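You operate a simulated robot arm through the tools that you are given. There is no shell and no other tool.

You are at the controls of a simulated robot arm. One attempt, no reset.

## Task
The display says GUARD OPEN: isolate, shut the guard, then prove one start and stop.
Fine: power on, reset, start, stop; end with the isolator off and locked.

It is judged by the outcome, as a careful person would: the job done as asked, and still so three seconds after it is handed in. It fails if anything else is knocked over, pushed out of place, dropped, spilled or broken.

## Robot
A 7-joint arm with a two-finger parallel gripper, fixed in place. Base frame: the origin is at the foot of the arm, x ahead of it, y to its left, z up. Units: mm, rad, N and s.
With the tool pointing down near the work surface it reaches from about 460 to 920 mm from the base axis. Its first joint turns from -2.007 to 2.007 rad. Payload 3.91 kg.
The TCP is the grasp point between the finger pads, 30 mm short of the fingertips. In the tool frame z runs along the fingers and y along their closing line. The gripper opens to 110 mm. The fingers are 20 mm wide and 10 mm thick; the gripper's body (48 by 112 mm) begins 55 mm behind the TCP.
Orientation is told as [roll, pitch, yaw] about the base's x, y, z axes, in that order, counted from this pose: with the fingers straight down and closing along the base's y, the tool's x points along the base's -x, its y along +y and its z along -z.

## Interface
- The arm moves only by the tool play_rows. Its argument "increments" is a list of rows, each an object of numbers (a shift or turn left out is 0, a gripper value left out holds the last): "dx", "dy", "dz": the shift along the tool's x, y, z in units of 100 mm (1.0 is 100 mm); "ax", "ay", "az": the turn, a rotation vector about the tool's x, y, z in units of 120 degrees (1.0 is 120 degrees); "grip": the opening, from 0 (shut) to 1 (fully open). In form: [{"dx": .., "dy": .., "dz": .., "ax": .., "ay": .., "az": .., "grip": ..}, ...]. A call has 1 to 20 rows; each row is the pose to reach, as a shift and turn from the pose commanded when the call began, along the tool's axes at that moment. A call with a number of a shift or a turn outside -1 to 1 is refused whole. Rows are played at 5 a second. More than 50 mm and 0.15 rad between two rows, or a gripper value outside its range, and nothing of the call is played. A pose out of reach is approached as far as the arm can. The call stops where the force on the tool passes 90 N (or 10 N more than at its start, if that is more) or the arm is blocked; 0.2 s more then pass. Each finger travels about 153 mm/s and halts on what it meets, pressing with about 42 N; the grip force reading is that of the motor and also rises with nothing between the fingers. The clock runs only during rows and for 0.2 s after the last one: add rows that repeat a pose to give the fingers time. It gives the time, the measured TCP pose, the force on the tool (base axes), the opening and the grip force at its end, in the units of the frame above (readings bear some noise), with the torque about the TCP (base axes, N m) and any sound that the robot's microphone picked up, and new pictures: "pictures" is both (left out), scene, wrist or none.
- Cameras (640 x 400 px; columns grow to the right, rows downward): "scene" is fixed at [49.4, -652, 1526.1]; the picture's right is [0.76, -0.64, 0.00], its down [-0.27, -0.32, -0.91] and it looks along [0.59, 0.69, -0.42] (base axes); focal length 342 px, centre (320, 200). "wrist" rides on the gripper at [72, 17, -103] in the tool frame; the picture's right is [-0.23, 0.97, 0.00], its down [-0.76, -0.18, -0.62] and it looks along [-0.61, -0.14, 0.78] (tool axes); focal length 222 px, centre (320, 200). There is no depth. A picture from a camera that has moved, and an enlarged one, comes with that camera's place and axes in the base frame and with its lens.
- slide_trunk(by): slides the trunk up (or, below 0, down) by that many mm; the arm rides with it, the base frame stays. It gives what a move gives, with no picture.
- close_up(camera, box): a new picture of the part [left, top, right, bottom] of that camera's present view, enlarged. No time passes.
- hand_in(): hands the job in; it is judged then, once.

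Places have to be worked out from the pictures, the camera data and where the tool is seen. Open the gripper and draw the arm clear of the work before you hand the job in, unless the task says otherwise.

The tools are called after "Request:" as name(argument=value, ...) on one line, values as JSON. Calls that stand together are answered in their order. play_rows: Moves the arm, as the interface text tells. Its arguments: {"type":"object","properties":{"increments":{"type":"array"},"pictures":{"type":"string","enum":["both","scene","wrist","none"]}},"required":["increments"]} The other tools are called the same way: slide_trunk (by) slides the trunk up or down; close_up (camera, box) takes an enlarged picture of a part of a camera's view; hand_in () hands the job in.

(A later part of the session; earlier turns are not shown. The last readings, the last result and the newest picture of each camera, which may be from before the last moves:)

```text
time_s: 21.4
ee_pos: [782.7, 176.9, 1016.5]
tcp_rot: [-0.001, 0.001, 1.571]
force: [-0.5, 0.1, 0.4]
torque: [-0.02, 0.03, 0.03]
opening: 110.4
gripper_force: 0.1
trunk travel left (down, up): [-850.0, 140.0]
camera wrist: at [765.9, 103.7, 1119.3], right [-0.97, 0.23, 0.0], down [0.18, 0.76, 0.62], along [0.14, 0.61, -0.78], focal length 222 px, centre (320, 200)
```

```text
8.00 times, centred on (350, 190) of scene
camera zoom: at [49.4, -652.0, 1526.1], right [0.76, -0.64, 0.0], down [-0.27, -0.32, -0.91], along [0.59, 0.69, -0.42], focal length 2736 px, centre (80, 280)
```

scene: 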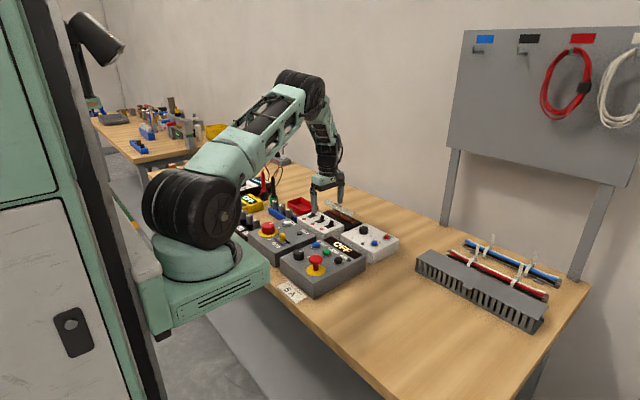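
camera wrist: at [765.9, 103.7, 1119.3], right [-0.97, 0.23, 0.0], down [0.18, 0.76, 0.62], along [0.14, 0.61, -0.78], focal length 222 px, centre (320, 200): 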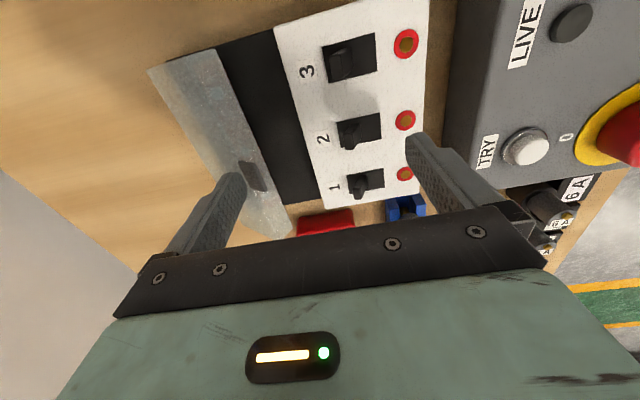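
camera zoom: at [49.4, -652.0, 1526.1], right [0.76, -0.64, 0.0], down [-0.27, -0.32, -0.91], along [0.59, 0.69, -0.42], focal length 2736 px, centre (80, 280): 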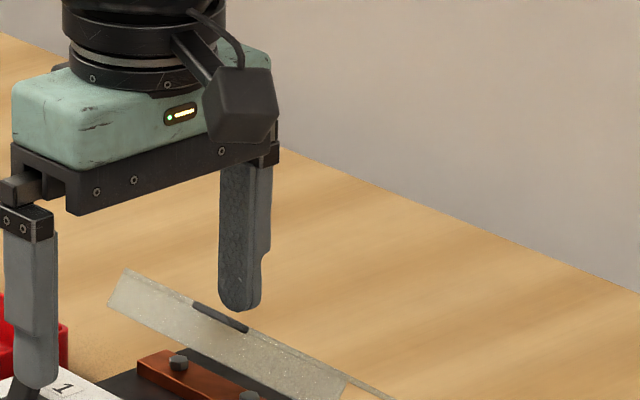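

The flap has dropped to a shallow angle. I'll lift clear and check whether it is fully shut.

Request:
play_rows(increments=[{"dz": -0.3}, {"dz": -0.65}, {"dz": -0.9}], pictures="both")

Request:
close_up(camera="scene", box=[310, 180, 390, 230])

Request:
close_up(camera="wrist", box=[160, 60, 400, 210])

```text
time_s: 22.2
ee_pos: [782.9, 176.8, 1107.2]
tcp_rot: [0.001, 0.001, 1.571]
force: [0.2, 0.2, -0.2]
torque: [0.01, 0.02, 0.03]
opening: 109.7
gripper_force: 0.1
trunk travel left (down, up): [-850.0, 140.0]
camera wrist: at [766.6, 104.1, 1210.0], right [-0.97, 0.23, 0.0], down [0.18, 0.76, 0.62], along [0.14, 0.61, -0.78], focal length 222 px, centre (320, 200)
```

scene: 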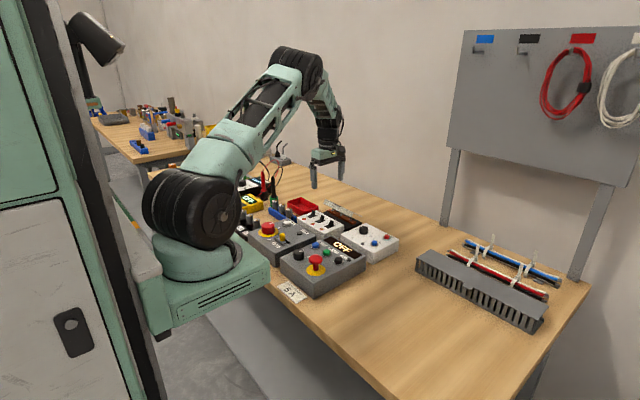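
wrist: 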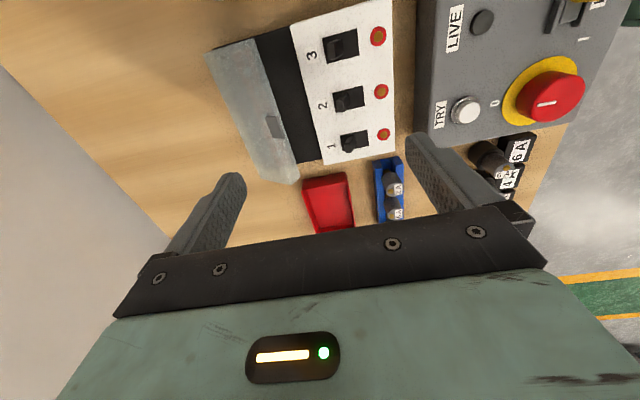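

```text
8.00 times, centred on (350, 205) of scene
camera zoom: at [49.4, -652.0, 1526.1], right [0.76, -0.64, 0.0], down [-0.27, -0.32, -0.91], along [0.59, 0.69, -0.42], focal length 2736 px, centre (80, 160)
```

zoom: 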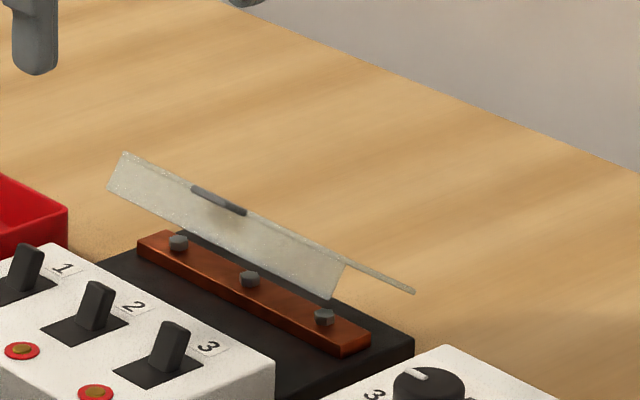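

```text
2.67 times, centred on (280, 135) of wrist
camera zoom: at [766.6, 104.1, 1210.0], right [-0.97, 0.23, 0.0], down [0.18, 0.76, 0.62], along [0.14, 0.61, -0.78], focal length 592 px, centre (427, 373)
```

zoom: 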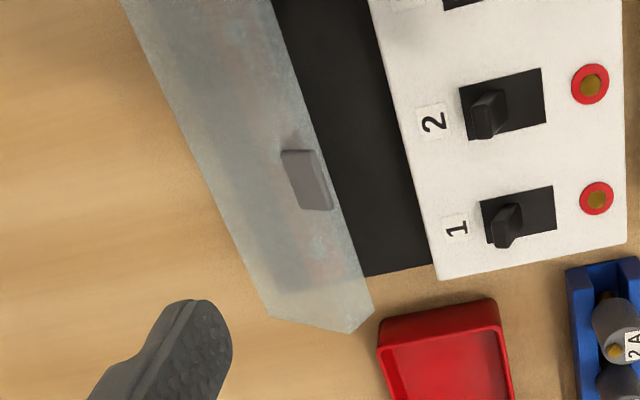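

The flap is holding at about 30° open. I'll close the gripper and position it above the flap so I can press it down gently.

Request:
play_rows(increments=[{"dy": -0.25, "grip": 0.0}, {"dy": -0.5, "grip": 0.0}, {"dy": -0.68, "grip": 0.0}, {"dy": -0.68, "grip": 0.0}, {"dy": -0.68, "dz": 0.4, "grip": 0.0}, {"dy": -0.68, "dz": 0.8, "grip": 0.0}], pictures="both")

Request:
close_up(camera="scene", box=[310, 180, 390, 230])

```text
time_s: 23.6
ee_pos: [849.7, 176.0, 1026.3]
tcp_rot: [-0.002, -0.001, 1.57]
force: [0.5, -0.4, -0.2]
torque: [-0.02, 0.0, -0.03]
opening: 0.0
gripper_force: 37.9
trunk travel left (down, up): [-850.0, 140.0]
camera wrist: at [833.0, 103.0, 1129.7], right [-0.97, 0.23, 0.0], down [0.18, 0.76, 0.62], along [0.14, 0.61, -0.78], focal length 222 px, centre (320, 200)
```

scene: 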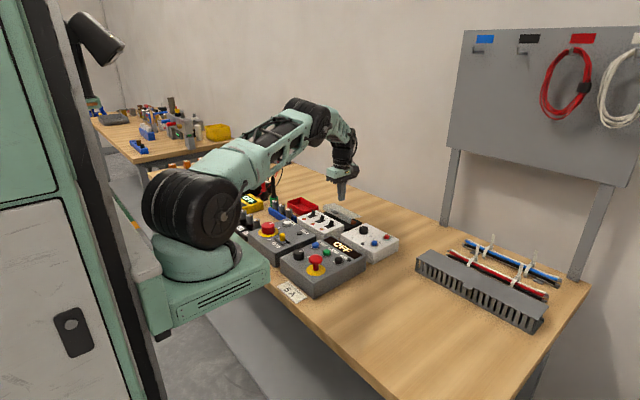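
wrist: 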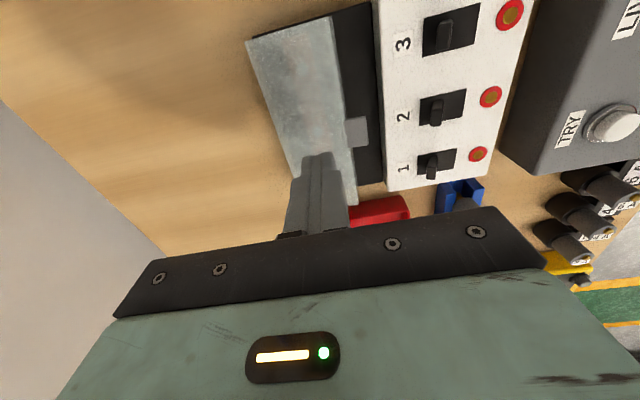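

```text
8.00 times, centred on (350, 205) of scene
camera zoom: at [49.4, -652.0, 1526.1], right [0.76, -0.64, 0.0], down [-0.27, -0.32, -0.91], along [0.59, 0.69, -0.42], focal length 2736 px, centre (80, 160)
```

zoom: 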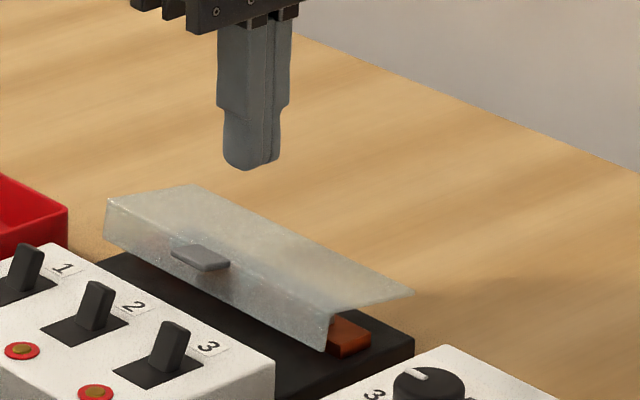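

The flap is settling by itself under damping. I'll let a little time pass and look again.

Request:
play_rows(increments=[{"grip": 0.0}, {"grip": 0.0}, {"grip": 0.0}, {"grip": 0.0}, {"grip": 0.0}], pictures="none")

Request:
close_up(camera="scene", box=[310, 180, 390, 230])

Request:
close_up(camera="wrist", box=[230, 0, 422, 120])

```text
time_s: 24.8
ee_pos: [850.2, 177.1, 1027.0]
tcp_rot: [0.001, -0.001, 1.57]
force: [-1.0, 0.5, 0.4]
torque: [-0.02, -0.01, 0.06]
opening: 0.2
gripper_force: 37.5
trunk travel left (down, up): [-850.0, 140.0]
```

```text
8.00 times, centred on (350, 205) of scene
camera zoom: at [49.4, -652.0, 1526.1], right [0.76, -0.64, 0.0], down [-0.27, -0.32, -0.91], along [0.59, 0.69, -0.42], focal length 2736 px, centre (80, 160)
```

zoom: 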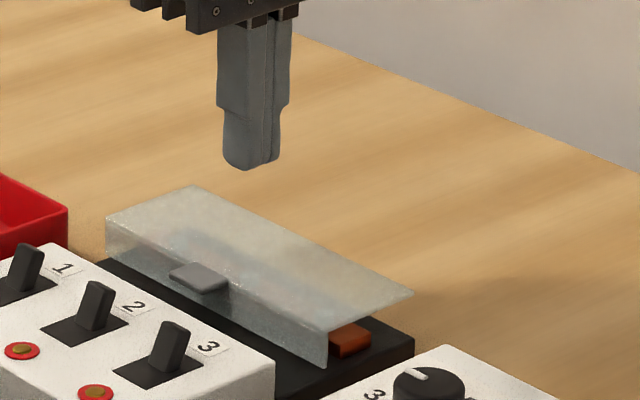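

```text
3.33 times, centred on (326, 60) of wrist
camera zoom: at [833.1, 103.1, 1129.7], right [-0.97, 0.23, 0.0], down [0.18, 0.76, 0.62], along [0.14, 0.61, -0.78], focal length 740 px, centre (300, 667)
```

zoom: 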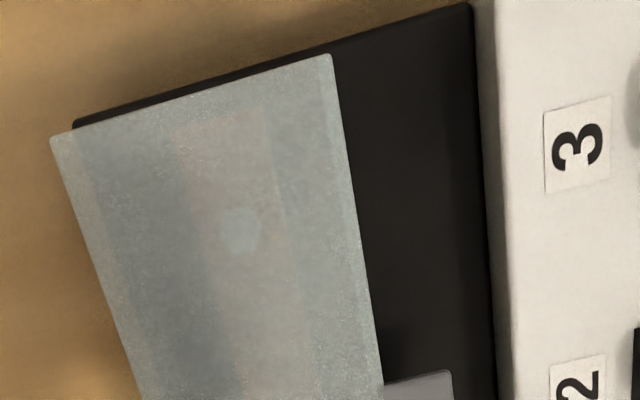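

The flap now lies flat over the bars. I'll descend to just above it and press lightly, to make sure it is fully seated.

Request:
play_rows(increments=[{"dz": 0.25, "grip": 0.0}, {"dz": 0.45, "grip": 0.0}, {"dz": 0.47, "grip": 0.0}, {"dz": 0.49, "grip": 0.0}], pictures="scene")

Request:
close_up(camera="scene", box=[310, 180, 390, 230])

```text
time_s: 25.8
ee_pos: [849.7, 175.2, 979.7]
tcp_rot: [-0.002, 0.0, 1.57]
force: [-4.5, -2.3, 11.2]
torque: [-0.11, 0.12, -0.01]
opening: 0.1
gripper_force: 37.9
trunk travel left (down, up): [-850.0, 140.0]
```

scene: 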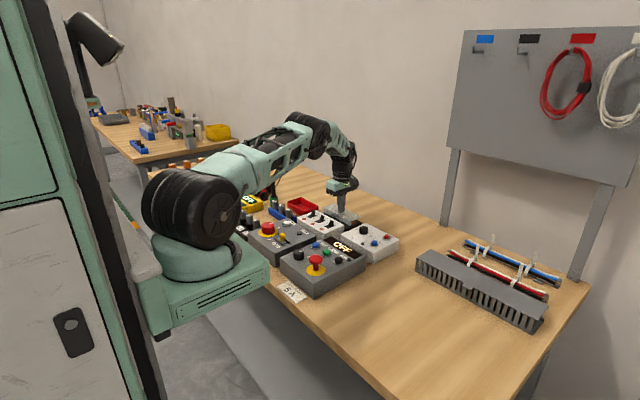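

```text
8.00 times, centred on (350, 205) of scene
camera zoom: at [49.4, -652.0, 1526.1], right [0.76, -0.64, 0.0], down [-0.27, -0.32, -0.91], along [0.59, 0.69, -0.42], focal length 2736 px, centre (80, 160)
```

zoom: 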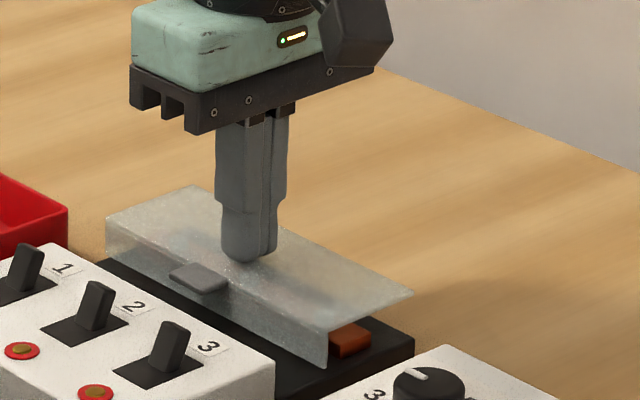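

The flap pushes back solidly at 11 N and hasn't moved, so the guard is shut. I'll lift off and travel back towards the isolator.

Request:
play_rows(increments=[{"dz": -0.3}, {"dz": -0.7}, {"dz": -1.0}], pictures="none")

Request:
play_rows(increments=[{"dx": -0.06, "dy": 0.33, "grip": 0.65}, {"dx": -0.13, "dy": 0.66, "grip": 0.65}, {"dx": -0.2, "dy": 1.0, "grip": 0.65}], pictures="none")

Request:
play_rows(increments=[{"dx": -0.03, "dy": 0.17, "az": 0.0625, "grip": 0.65}, {"dx": -0.06, "dy": 0.34, "az": 0.125, "grip": 0.65}, {"dx": -0.09, "dy": 0.51, "az": 0.1875, "grip": 0.65}, {"dx": -0.12, "dy": 0.68, "az": 0.25, "grip": 0.65}, {"dx": -0.15, "dy": 0.85, "az": 0.3125, "grip": 0.65}, {"dx": -0.19, "dy": 0.98, "az": 0.375, "grip": 0.65}], pictures="both")

```text
time_s: 26.6
ee_pos: [850.0, 175.6, 1077.4]
tcp_rot: [0.0, 0.002, 1.571]
force: [-0.4, 0.8, 0.1]
torque: [0.0, -0.01, 0.04]
opening: 0.0
gripper_force: 38.0
trunk travel left (down, up): [-850.0, 140.0]
```

```text
time_s: 27.4
ee_pos: [751.2, 196.2, 1076.9]
tcp_rot: [-0.001, -0.002, 1.569]
force: [1.1, -0.5, 0.0]
torque: [-0.03, 0.03, -0.03]
opening: 71.6
gripper_force: 0.0
trunk travel left (down, up): [-850.0, 140.0]
```

```text
time_s: 28.8
ee_pos: [653.9, 215.2, 1077.0]
tcp_rot: [0.0, -0.001, 0.782]
force: [0.7, -1.0, 0.2]
torque: [-0.01, 0.0, -0.04]
opening: 71.5
gripper_force: 0.0
trunk travel left (down, up): [-850.0, 140.0]
camera wrist: at [589.8, 175.4, 1180.6], right [-0.52, 0.85, 0.0], down [0.67, 0.41, 0.62], along [0.53, 0.33, -0.78], focal length 222 px, centre (320, 200)
```

scene: 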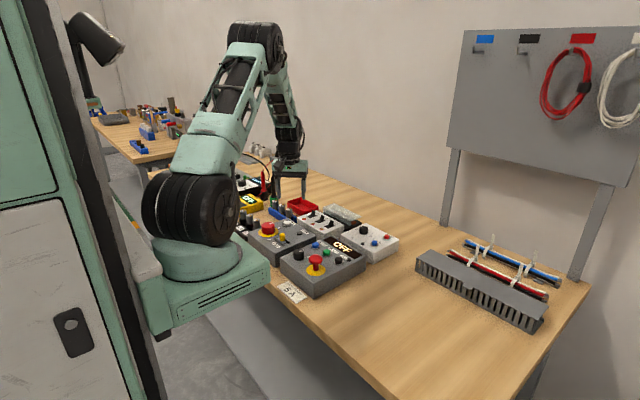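
wrist: 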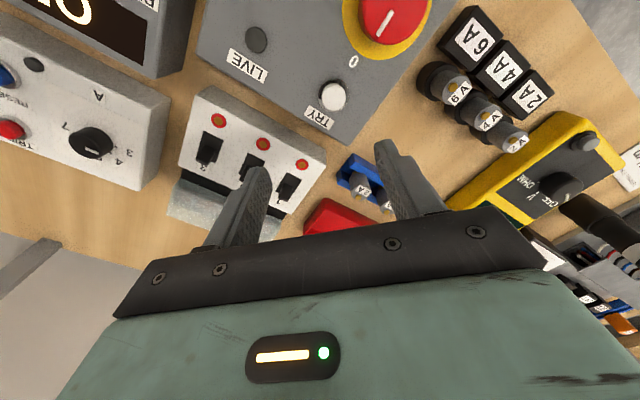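

At yaw 45°, (654, 215). I'll shift 98 mm in -x to sit over the knob centre, then descend to grip height.

Request:
play_rows(increments=[{"dx": 0.23, "dy": 0.23}, {"dx": 0.46, "dy": 0.46}, {"dx": 0.693, "dy": 0.69}], pictures="wrist")

```text
time_s: 29.6
ee_pos: [555.3, 215.3, 1076.5]
tcp_rot: [0.0, -0.001, 0.784]
force: [1.0, 0.5, 0.0]
torque: [-0.02, 0.04, -0.01]
opening: 71.5
gripper_force: 0.0
trunk travel left (down, up): [-850.0, 140.0]
camera wrist: at [491.4, 175.7, 1180.1], right [-0.53, 0.85, 0.0], down [0.67, 0.41, 0.62], along [0.53, 0.33, -0.78], focal length 222 px, centre (320, 200)
```

wrist: 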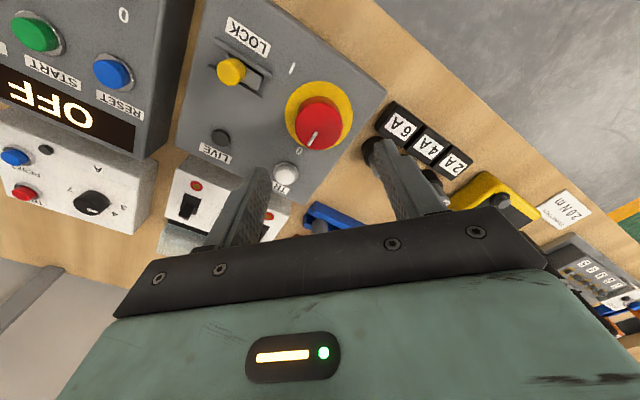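

The knob is on the tool axis. I'll descend and grip it.

Request:
play_rows(increments=[{"dz": 0.35}, {"dz": 0.7}, {"dz": 0.9}, {"dz": 0.9}, {"dz": 0.9, "grip": 0.3}, {"dz": 0.9, "grip": 0.3}, {"dz": 0.9, "grip": 0.3}], pictures="wrist")

```text
time_s: 31.2
ee_pos: [555.6, 215.3, 986.8]
tcp_rot: [0.0, 0.0, 0.783]
force: [6.0, -5.3, -4.2]
torque: [0.07, -0.87, -0.03]
opening: 43.3
gripper_force: 45.1
trunk travel left (down, up): [-850.0, 140.0]
camera wrist: at [492.9, 175.5, 1090.4], right [-0.53, 0.85, 0.0], down [0.66, 0.41, 0.62], along [0.53, 0.33, -0.78], focal length 222 px, centre (320, 200)
```

wrist: 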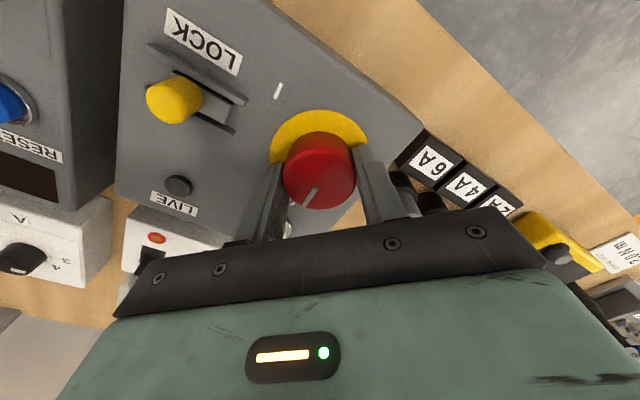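

Good grip with low side load. The guard is shut, so I'll turn the knob 90° clockwise, back to I, for power on.

Request:
play_rows(increments=[{"az": 0.0625, "grip": 0.3}, {"az": 0.125, "grip": 0.3}, {"az": 0.1875, "grip": 0.3}, {"az": 0.25, "grip": 0.3}, {"az": 0.3125, "grip": 0.3}, {"az": 0.375, "grip": 0.3}, {"az": 0.4375, "grip": 0.3}, {"az": 0.5, "grip": 0.3}, {"az": 0.5625, "grip": 0.3}, {"az": 0.625, "grip": 0.3}, {"az": 0.6875, "grip": 0.3}, {"az": 0.75, "grip": 0.3}, {"az": 0.75, "grip": 0.3}], pictures="both")

Request:
close_up(camera="scene", box=[250, 205, 362, 275])

```text
time_s: 34.0
ee_pos: [555.8, 214.3, 987.7]
tcp_rot: [0.001, 0.0, -0.789]
force: [16.5, -16.8, 6.3]
torque: [-0.11, -0.22, 0.15]
opening: 42.9
gripper_force: 44.6
trunk travel left (down, up): [-850.0, 140.0]
camera wrist: at [517.1, 276.8, 1090.4], right [0.85, 0.52, 0.0], down [0.41, -0.67, 0.62], along [0.33, -0.53, -0.78], focal length 222 px, centre (320, 200)
```

scene: 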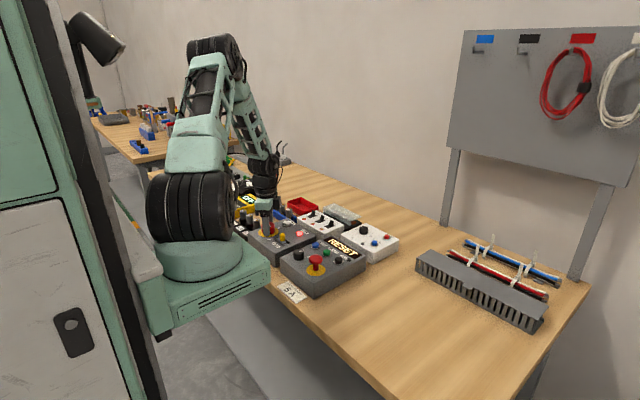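
wrist: 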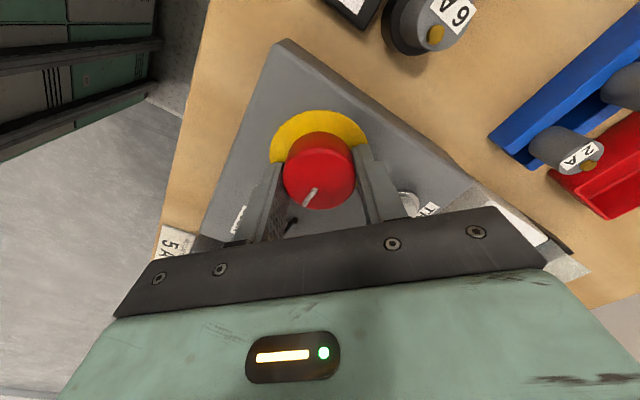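

```text
5.71 times, centred on (306, 240) of scene
camera zoom: at [49.4, -652.0, 1526.1], right [0.76, -0.64, 0.0], down [-0.27, -0.32, -0.91], along [0.59, 0.69, -0.42], focal length 1955 px, centre (400, -29)
```

zoom: 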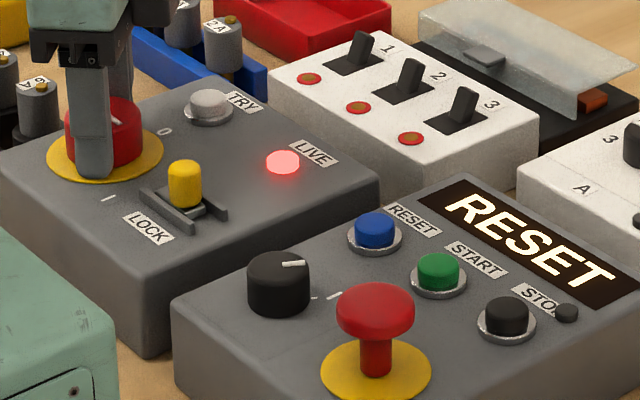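

LIVE is lit and the display now asks for RESET, so power is on and the guard reads closed. I'll release the knob, rise, and move with closed fingers to above the blue RESET button at about (616, 40).

Request:
play_rows(increments=[{"grip": 0.65}, {"grip": 0.65}, {"dz": -0.3, "grip": 0.65}, {"dz": -0.7, "grip": 0.65}], pictures="none")

Request:
play_rows(increments=[{"dx": -0.14, "dy": -0.07, "az": -0.0625}, {"dx": -0.28, "dy": -0.14, "az": -0.125}, {"dx": -0.42, "dy": -0.21, "az": -0.1875}, {"dx": -0.56, "dy": -0.28, "az": -0.25}, {"dx": -0.7, "dy": -0.35, "az": -0.3125}, {"dx": -0.83, "dy": -0.41, "az": -0.375}], pictures="none")

Request:
play_rows(increments=[{"dx": -0.1, "dy": -0.3, "grip": 0.0}, {"dx": -0.2, "dy": -0.6, "grip": 0.0}, {"dx": -0.3, "dy": -0.87, "grip": 0.0}, {"dx": -0.3, "dy": -0.87, "grip": 0.0}], pictures="both")

```text
time_s: 35.0
ee_pos: [555.0, 216.3, 1057.9]
tcp_rot: [-0.002, -0.001, -0.786]
force: [0.2, 0.4, 0.0]
torque: [-0.01, 0.06, -0.02]
opening: 71.5
gripper_force: 0.0
trunk travel left (down, up): [-850.0, 140.0]
```

```text
time_s: 36.4
ee_pos: [583.8, 128.8, 1057.7]
tcp_rot: [-0.001, 0.0, 0.001]
force: [-0.7, 0.3, 0.0]
torque: [-0.01, 0.04, 0.0]
opening: 71.4
gripper_force: 0.0
trunk travel left (down, up): [-850.0, 140.0]
```

```text
time_s: 37.4
ee_pos: [614.7, 42.4, 1057.4]
tcp_rot: [-0.001, 0.001, 0.0]
force: [0.3, -0.4, 0.4]
torque: [0.03, -0.03, 0.0]
opening: 0.0
gripper_force: 37.8
trunk travel left (down, up): [-850.0, 140.0]
camera wrist: at [542.3, 57.6, 1161.1], right [0.23, 0.97, 0.0], down [0.76, -0.18, 0.62], along [0.61, -0.14, -0.78], focal length 222 px, centre (320, 200)
```

scene: 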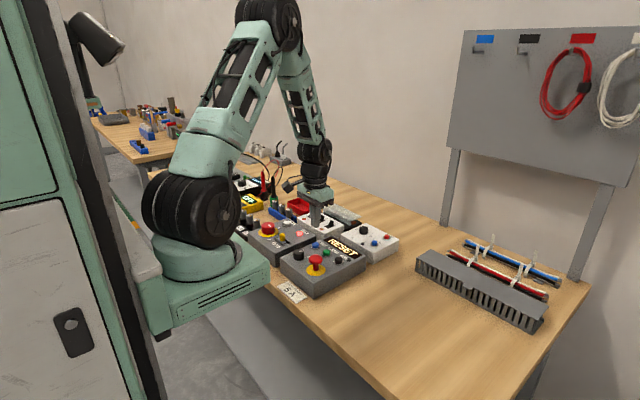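
wrist: 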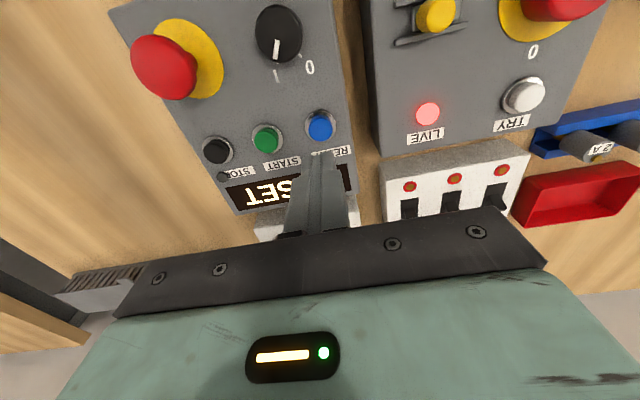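

Blue RESET appears at (320, 126), which is exactly where the tool axis meets z≈960. I'll confirm with a close-up before pressing.

Request:
close_up(camera="wrist", box=[190, 90, 350, 190])

```text
4.00 times, centred on (270, 140) of wrist
camera zoom: at [542.3, 57.6, 1161.1], right [0.23, 0.97, 0.0], down [0.76, -0.18, 0.62], along [0.61, -0.14, -0.78], focal length 888 px, centre (520, 440)
```

zoom: 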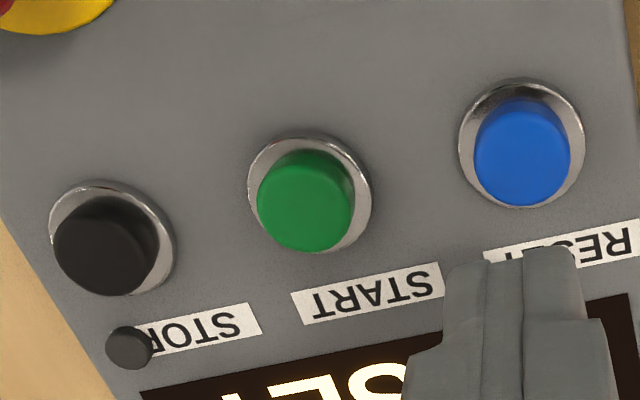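

RESET is about 2.7 mm further out in x. I'll correct for that and press, stopping around 5 mm below its top.

Request:
play_rows(increments=[{"dx": -0.027, "dz": 0.3, "grip": 0.0}, {"dx": -0.027, "dz": 0.58, "grip": 0.0}, {"dx": -0.027, "dz": 0.66, "grip": 0.0}, {"dx": -0.027, "dz": 0.69, "grip": 0.0}, {"dx": -0.027, "dz": 0.71, "grip": 0.0}], pictures="scene")

Request:
close_up(camera="scene", box=[270, 220, 382, 290])

```text
time_s: 38.6
ee_pos: [615.9, 41.4, 989.1]
tcp_rot: [0.001, -0.004, -0.001]
force: [-6.0, -1.8, 44.4]
torque: [0.03, 0.26, -0.2]
opening: 0.0
gripper_force: 37.2
trunk travel left (down, up): [-850.0, 140.0]
heard: click
```

scene: 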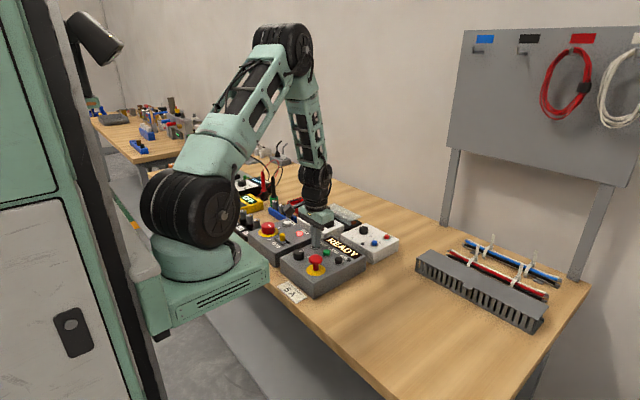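

```text
5.71 times, centred on (326, 255) of scene
camera zoom: at [49.4, -652.0, 1526.1], right [0.76, -0.64, 0.0], down [-0.27, -0.32, -0.91], along [0.59, 0.69, -0.42], focal length 1955 px, centre (286, -114)
```

zoom: 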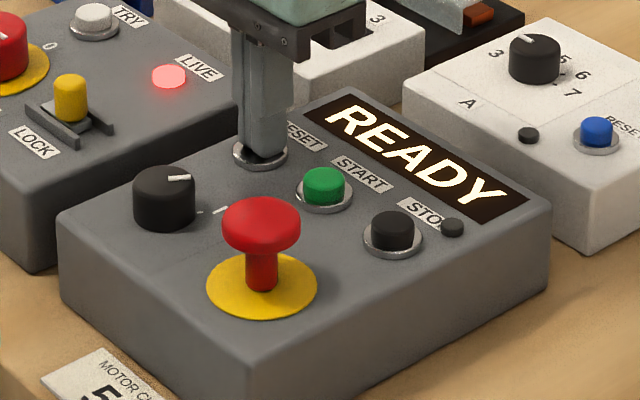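

A click, and the display says READY. I'll lift and move 53 mm in -y over the green START button, then check the alignment.

Request:
play_rows(increments=[{"dz": -0.2, "grip": 0.0}, {"dz": -0.55, "grip": 0.0}, {"dz": -0.6, "dy": -0.3, "grip": 0.0}, {"dz": -0.6, "dy": -0.53, "grip": 0.0}], pictures="wrist")

Request:
close_up(camera="wrist", box=[220, 90, 380, 190])

Request:
close_up(camera="scene", box=[270, 220, 382, 290])

```text
time_s: 39.6
ee_pos: [616.3, -12.2, 1046.7]
tcp_rot: [0.002, -0.001, 0.0]
force: [-0.4, 0.0, -0.1]
torque: [-0.05, 0.01, -0.01]
opening: 0.0
gripper_force: 38.0
trunk travel left (down, up): [-850.0, 140.0]
camera wrist: at [545.0, 4.7, 1149.9], right [0.23, 0.97, 0.0], down [0.76, -0.18, 0.62], along [0.61, -0.14, -0.78], focal length 222 px, centre (320, 200)
```

wrist: 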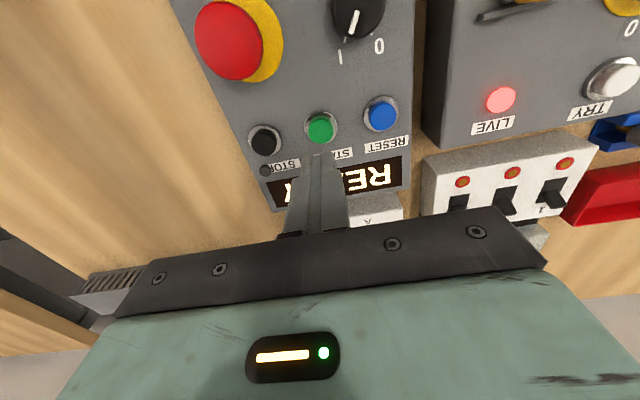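

```text
4.00 times, centred on (300, 140) of wrist
camera zoom: at [545.0, 4.7, 1149.9], right [0.23, 0.97, 0.0], down [0.76, -0.18, 0.62], along [0.61, -0.14, -0.78], focal length 888 px, centre (400, 440)
```

zoom: 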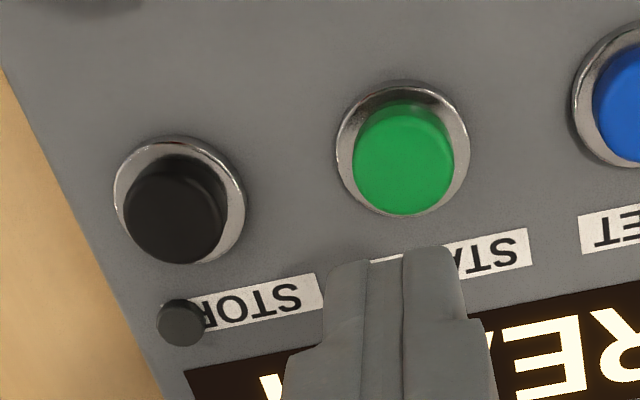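

```text
5.71 times, centred on (326, 255) of scene
camera zoom: at [49.4, -652.0, 1526.1], right [0.76, -0.64, 0.0], down [-0.27, -0.32, -0.91], along [0.59, 0.69, -0.42], focal length 1955 px, centre (286, -114)
```

zoom: 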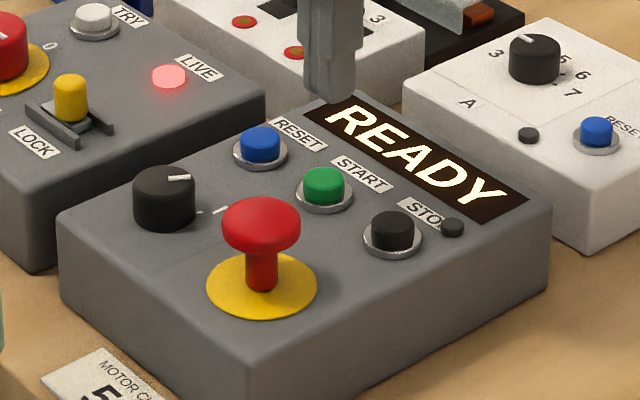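

Green is within about 1.2 mm of the tool axis, so I'll apply that small correction and press START once.

Request:
play_rows(increments=[{"dx": 0.012, "dy": 0.012, "dz": 0.25, "grip": 0.0}, {"dx": 0.012, "dy": 0.012, "dz": 0.5, "grip": 0.0}, {"dx": 0.012, "dy": 0.012, "dz": 0.56, "grip": 0.0}, {"dx": 0.012, "dy": 0.012, "dz": 0.605, "grip": 0.0}], pictures="scene")

Request:
close_up(camera="scene", box=[270, 220, 382, 290])

```text
time_s: 40.6
ee_pos: [614.3, -10.1, 990.0]
tcp_rot: [0.002, -0.005, -0.002]
force: [-5.7, -1.9, 46.9]
torque: [-0.08, 0.22, 0.14]
opening: 0.1
gripper_force: 38.3
trunk travel left (down, up): [-850.0, 140.0]
heard: click
```

scene: 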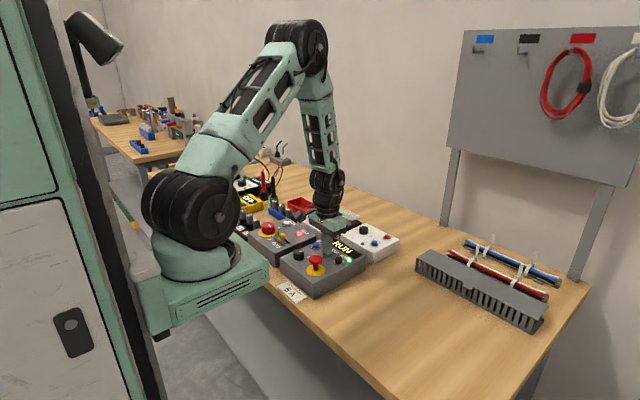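

```text
5.71 times, centred on (326, 255) of scene
camera zoom: at [49.4, -652.0, 1526.1], right [0.76, -0.64, 0.0], down [-0.27, -0.32, -0.91], along [0.59, 0.69, -0.42], focal length 1955 px, centre (286, -114)
```

zoom: 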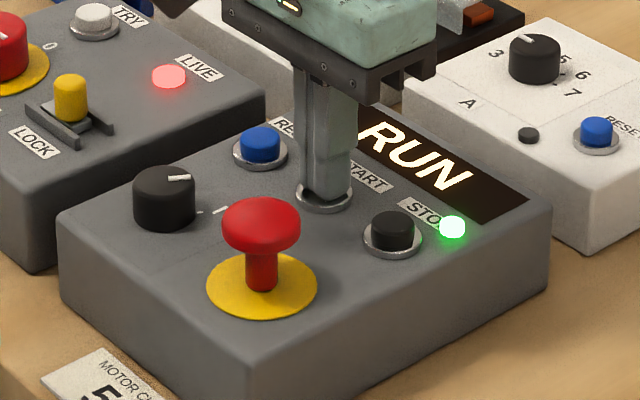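

The display says RUN and the green lamp is on. I'll lift and move 52 mm in -y to the black STOP button.

Request:
play_rows(increments=[{"dz": -0.3, "grip": 0.0}, {"dz": -0.55, "dy": -0.2, "grip": 0.0}, {"dz": -0.55, "dy": -0.525, "grip": 0.0}], pictures="wrist")

Request:
close_up(camera="wrist", box=[240, 90, 400, 190])

Request:
close_up(camera="scene", box=[270, 220, 382, 290])

```text
time_s: 41.4
ee_pos: [615.5, -62.6, 1040.3]
tcp_rot: [-0.001, -0.001, 0.001]
force: [1.1, 0.1, -0.2]
torque: [-0.02, -0.02, 0.01]
opening: 0.0
gripper_force: 37.4
trunk travel left (down, up): [-850.0, 140.0]
camera wrist: at [543.7, -46.6, 1144.7], right [0.23, 0.97, 0.0], down [0.76, -0.18, 0.62], along [0.61, -0.14, -0.78], focal length 222 px, centre (320, 200)
```

wrist: 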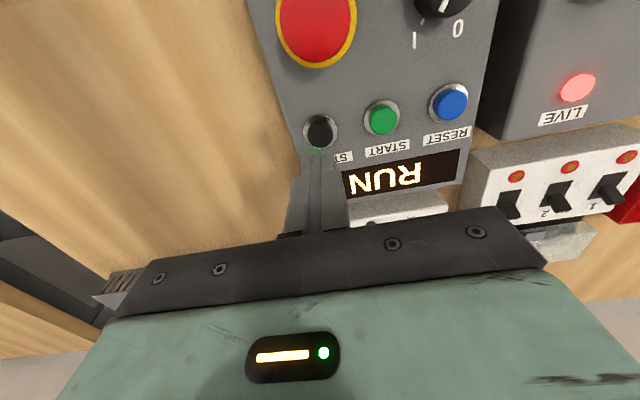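

```text
4.00 times, centred on (320, 140) of wrist
camera zoom: at [543.7, -46.6, 1144.7], right [0.23, 0.97, 0.0], down [0.76, -0.18, 0.62], along [0.61, -0.14, -0.78], focal length 888 px, centre (320, 440)
```

zoom: 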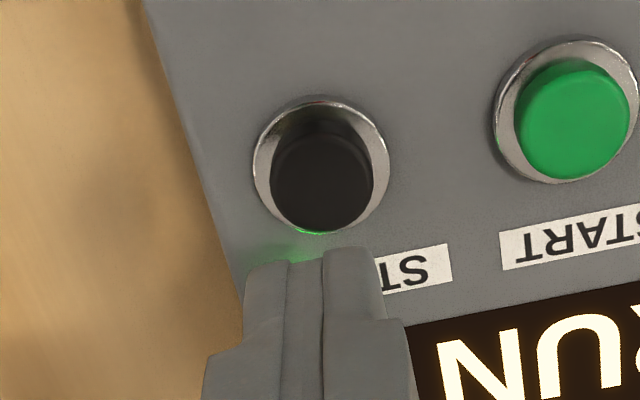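

```text
5.71 times, centred on (326, 255) of scene
camera zoom: at [49.4, -652.0, 1526.1], right [0.76, -0.64, 0.0], down [-0.27, -0.32, -0.91], along [0.59, 0.69, -0.42], focal length 1955 px, centre (286, -114)
```

zoom: 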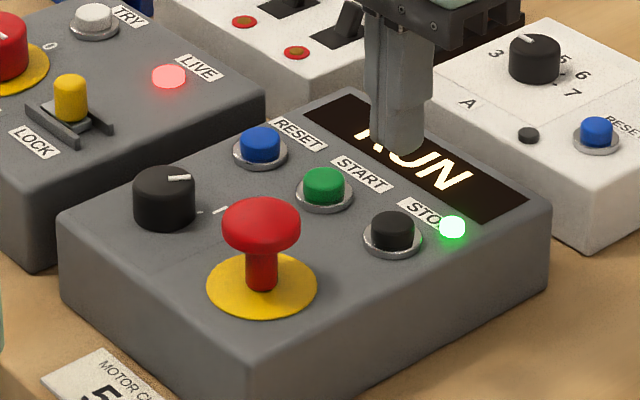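

STOP is aligned within about 1 mm and the machine is still running. I'll press STOP once.

Request:
play_rows(increments=[{"dx": -0.01, "dz": 0.25, "grip": 0.0}, {"dx": -0.01, "dz": 0.45, "grip": 0.0}, {"dx": -0.01, "dz": 0.5, "grip": 0.0}, {"dx": -0.01, "dz": 0.542, "grip": 0.0}], pictures="scene")

Request:
close_up(camera="scene", box=[270, 220, 382, 290])

```text
time_s: 42.4
ee_pos: [615.6, -62.6, 989.1]
tcp_rot: [0.001, -0.003, -0.002]
force: [-4.2, -0.9, 41.5]
torque: [0.04, 0.21, 0.07]
opening: 0.0
gripper_force: 38.1
trunk travel left (down, up): [-850.0, 140.0]
heard: click
```

scene: 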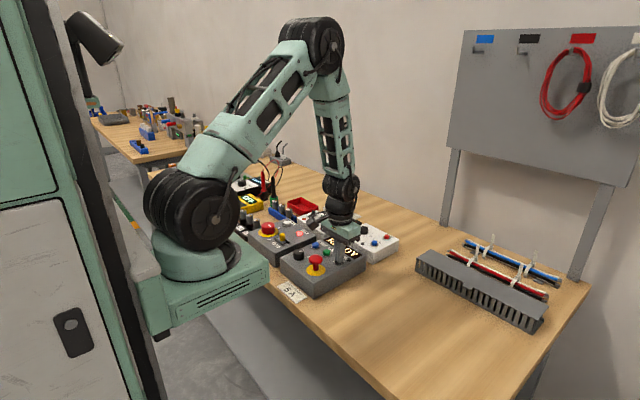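

```text
5.71 times, centred on (326, 255) of scene
camera zoom: at [49.4, -652.0, 1526.1], right [0.76, -0.64, 0.0], down [-0.27, -0.32, -0.91], along [0.59, 0.69, -0.42], focal length 1955 px, centre (286, -114)
```

zoom: 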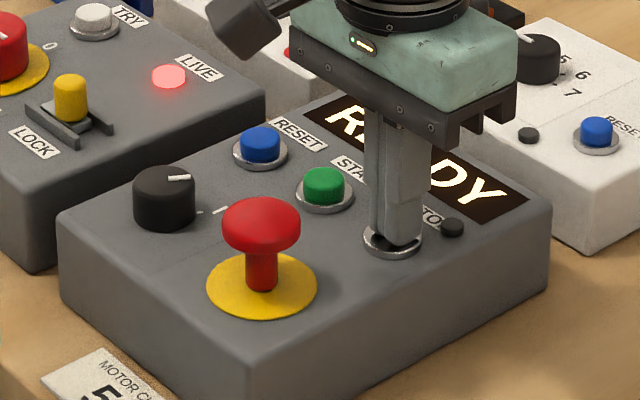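

STOP took effect: the run lamp is out and the display is back to READY. I'll lift off and go back to the isolator, turning to yaw -45° for the off turn.

Request:
play_rows(increments=[{"dz": -0.3, "grip": 0.0}, {"dz": -0.6, "grip": 0.0}, {"dz": -0.75, "grip": 0.0}], pictures="scene")

Request:
play_rows(increments=[{"dx": 0.07, "dy": 0.33, "grip": 0.0}, {"dx": 0.13, "dy": 0.66, "grip": 0.0}, {"dx": 0.2, "dy": 1.0, "grip": 0.0}], pictures="none")

Request:
play_rows(increments=[{"dx": 0.03, "dy": 0.17, "az": 0.0625, "grip": 0.65}, {"dx": 0.07, "dy": 0.34, "az": 0.125, "grip": 0.65}, {"dx": 0.1, "dy": 0.51, "az": 0.1875, "grip": 0.65}, {"dx": 0.13, "dy": 0.68, "az": 0.25, "grip": 0.65}, {"dx": 0.17, "dy": 0.85, "az": 0.3125, "grip": 0.65}, {"dx": 0.2, "dy": 1.0, "az": 0.375, "grip": 0.65}], pictures="none")

Request:
close_up(camera="scene", box=[250, 190, 394, 280])

```text
time_s: 43.2
ee_pos: [617.0, -63.1, 1061.8]
tcp_rot: [0.001, 0.003, 0.0]
force: [0.8, -0.2, -0.5]
torque: [-0.01, 0.01, -0.03]
opening: 0.0
gripper_force: 37.5
trunk travel left (down, up): [-850.0, 140.0]
```

scene: 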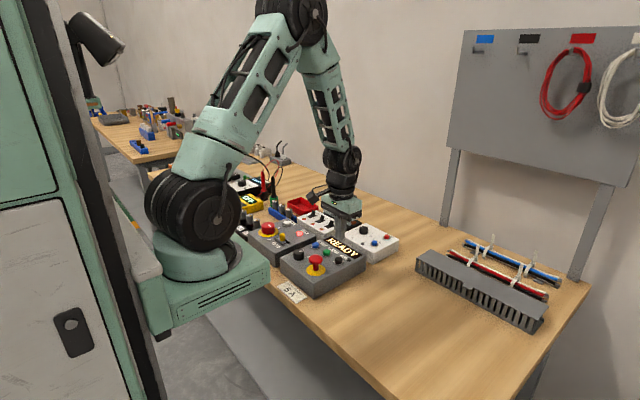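

```text
time_s: 44.0
ee_pos: [596.4, 37.1, 1061.9]
tcp_rot: [0.001, -0.001, 0.0]
force: [0.4, 0.8, 0.2]
torque: [0.01, -0.01, 0.0]
opening: 0.1
gripper_force: 38.1
trunk travel left (down, up): [-850.0, 140.0]
```

```text
time_s: 45.4
ee_pos: [578.5, 137.4, 1061.2]
tcp_rot: [-0.001, 0.0, -0.79]
force: [-0.2, 0.1, 0.0]
torque: [0.04, 0.0, 0.03]
opening: 71.6
gripper_force: 0.1
trunk travel left (down, up): [-850.0, 140.0]
```

```text
4.44 times, centred on (322, 235) of scene
camera zoom: at [49.4, -652.0, 1526.1], right [0.76, -0.64, 0.0], down [-0.27, -0.32, -0.91], along [0.59, 0.69, -0.42], focal length 1520 px, centre (311, 44)
```

zoom: 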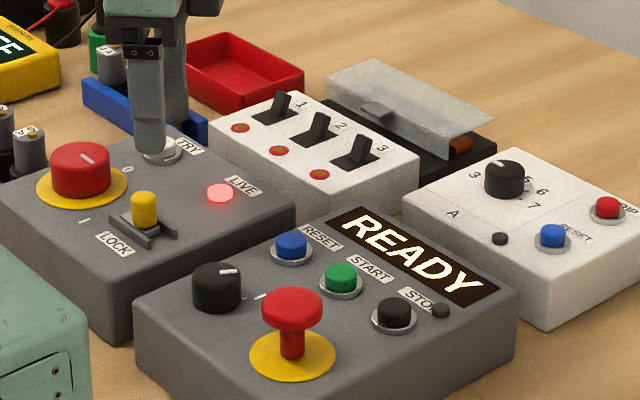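

The machine shows READY with the lamp out, and the guard is still shut. I'll move over the isolator knob and check alignment.

Request:
play_rows(increments=[{"dx": 0.35, "dy": 0.2}, {"dx": 0.703, "dy": 0.4}, {"dx": 0.703, "dy": 0.4}], pictures="wrist")

Request:
close_up(camera="wrist", box=[240, 60, 400, 160])

```text
time_s: 46.2
ee_pos: [554.5, 215.0, 1061.3]
tcp_rot: [-0.002, 0.0, -0.786]
force: [-0.3, 0.4, 0.1]
torque: [0.04, 0.04, 0.01]
opening: 71.2
gripper_force: 0.1
trunk travel left (down, up): [-850.0, 140.0]
camera wrist: at [516.0, 277.3, 1164.7], right [0.85, 0.53, 0.0], down [0.41, -0.66, 0.62], along [0.33, -0.53, -0.78], focal length 222 px, centre (320, 200)
```

wrist: 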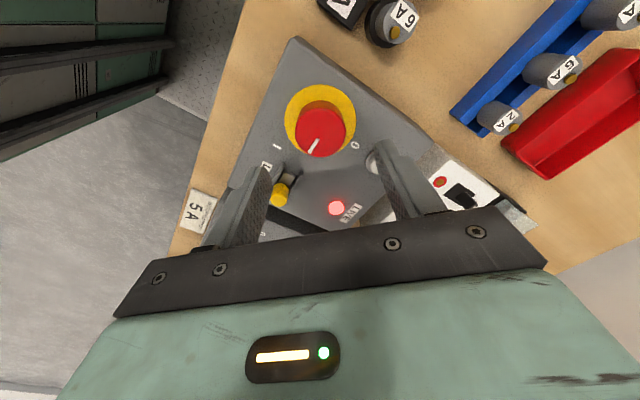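

```text
4.00 times, centred on (320, 110) of wrist
camera zoom: at [516.0, 277.3, 1164.7], right [0.85, 0.53, 0.0], down [0.41, -0.66, 0.62], along [0.33, -0.53, -0.78], focal length 888 px, centre (320, 560)
```

zoom: 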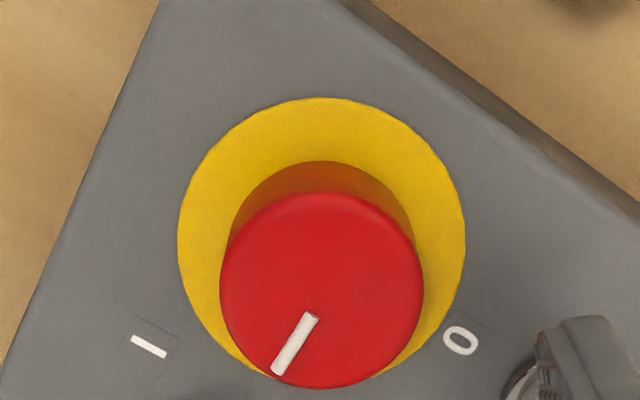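

The knob is centred along the closing line, with a 2 mm offset across it. I'll correct that, descend and grip.

Request:
play_rows(increments=[{"dx": -0.015, "dz": 0.3}, {"dx": -0.015, "dz": 0.6}, {"dx": -0.015, "dz": 0.75}, {"dx": -0.015, "dz": 0.75}, {"dx": -0.015, "dz": 0.75, "grip": 0.3}, {"dx": -0.015, "dz": 0.75, "grip": 0.3}, {"dx": -0.015, "dz": 0.75, "grip": 0.3}], pictures="wrist")

```text
time_s: 47.8
ee_pos: [555.6, 214.0, 986.1]
tcp_rot: [-0.003, -0.001, -0.785]
force: [-3.7, -2.9, -3.9]
torque: [0.26, 0.32, -0.02]
opening: 43.0
gripper_force: 44.8
trunk travel left (down, up): [-850.0, 140.0]
camera wrist: at [518.1, 275.7, 1089.1], right [0.85, 0.53, 0.0], down [0.41, -0.66, 0.62], along [0.33, -0.53, -0.78], focal length 222 px, centre (320, 200)
```

wrist: 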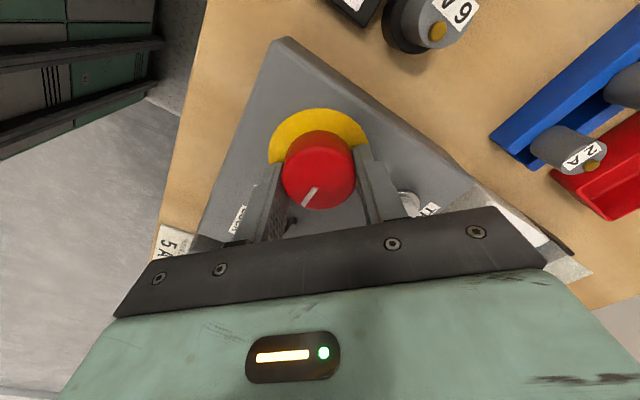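

Well centred, with under 5 N of side load. I'll turn 90° counter-clockwise to 0.

Request:
play_rows(increments=[{"az": -0.0625, "grip": 0.3}, {"az": -0.125, "grip": 0.3}, {"az": -0.1875, "grip": 0.3}, {"az": -0.25, "grip": 0.3}, {"az": -0.3125, "grip": 0.3}, {"az": -0.375, "grip": 0.3}, {"az": -0.4375, "grip": 0.3}, {"az": -0.5, "grip": 0.3}, {"az": -0.5625, "grip": 0.3}, {"az": -0.625, "grip": 0.3}, {"az": -0.6875, "grip": 0.3}, {"az": -0.75, "grip": 0.3}, {"az": -0.75, "grip": 0.3}], pictures="both")

Request:
close_up(camera="scene", box=[250, 205, 362, 275])

```text
time_s: 50.6
ee_pos: [556.8, 216.5, 986.0]
tcp_rot: [0.001, -0.002, 0.787]
force: [0.4, 25.7, -22.0]
torque: [0.53, 0.07, -0.17]
opening: 43.2
gripper_force: 44.8
trunk travel left (down, up): [-850.0, 140.0]
camera wrist: at [494.0, 175.8, 1089.6], right [-0.53, 0.85, 0.0], down [0.66, 0.41, 0.62], along [0.53, 0.33, -0.78], focal length 222 px, centre (320, 200)
```

scene: 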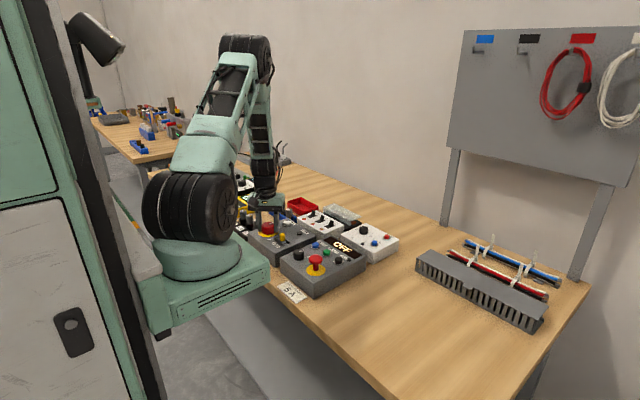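
wrist: 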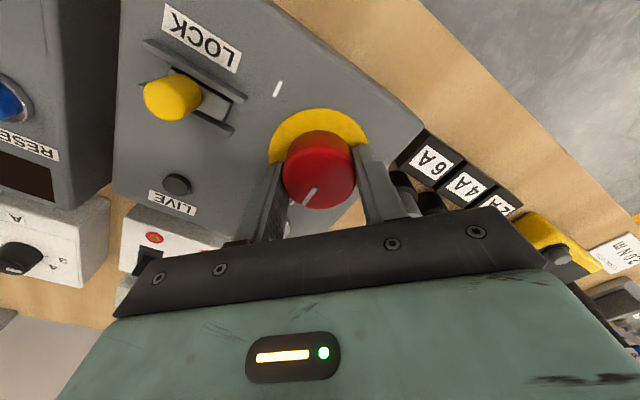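

```text
5.71 times, centred on (306, 240) of scene
camera zoom: at [49.4, -652.0, 1526.1], right [0.76, -0.64, 0.0], down [-0.27, -0.32, -0.91], along [0.59, 0.69, -0.42], focal length 1955 px, centre (400, -29)
```

zoom: 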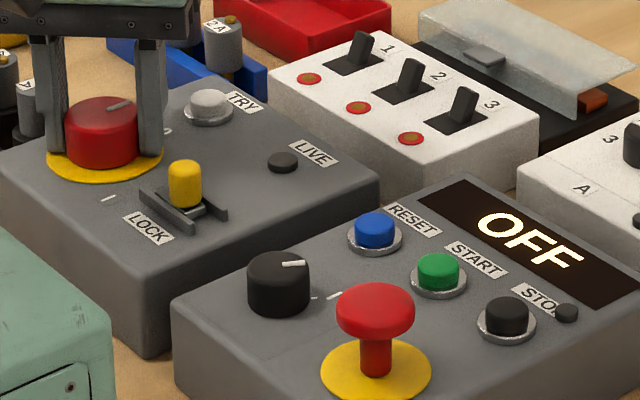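

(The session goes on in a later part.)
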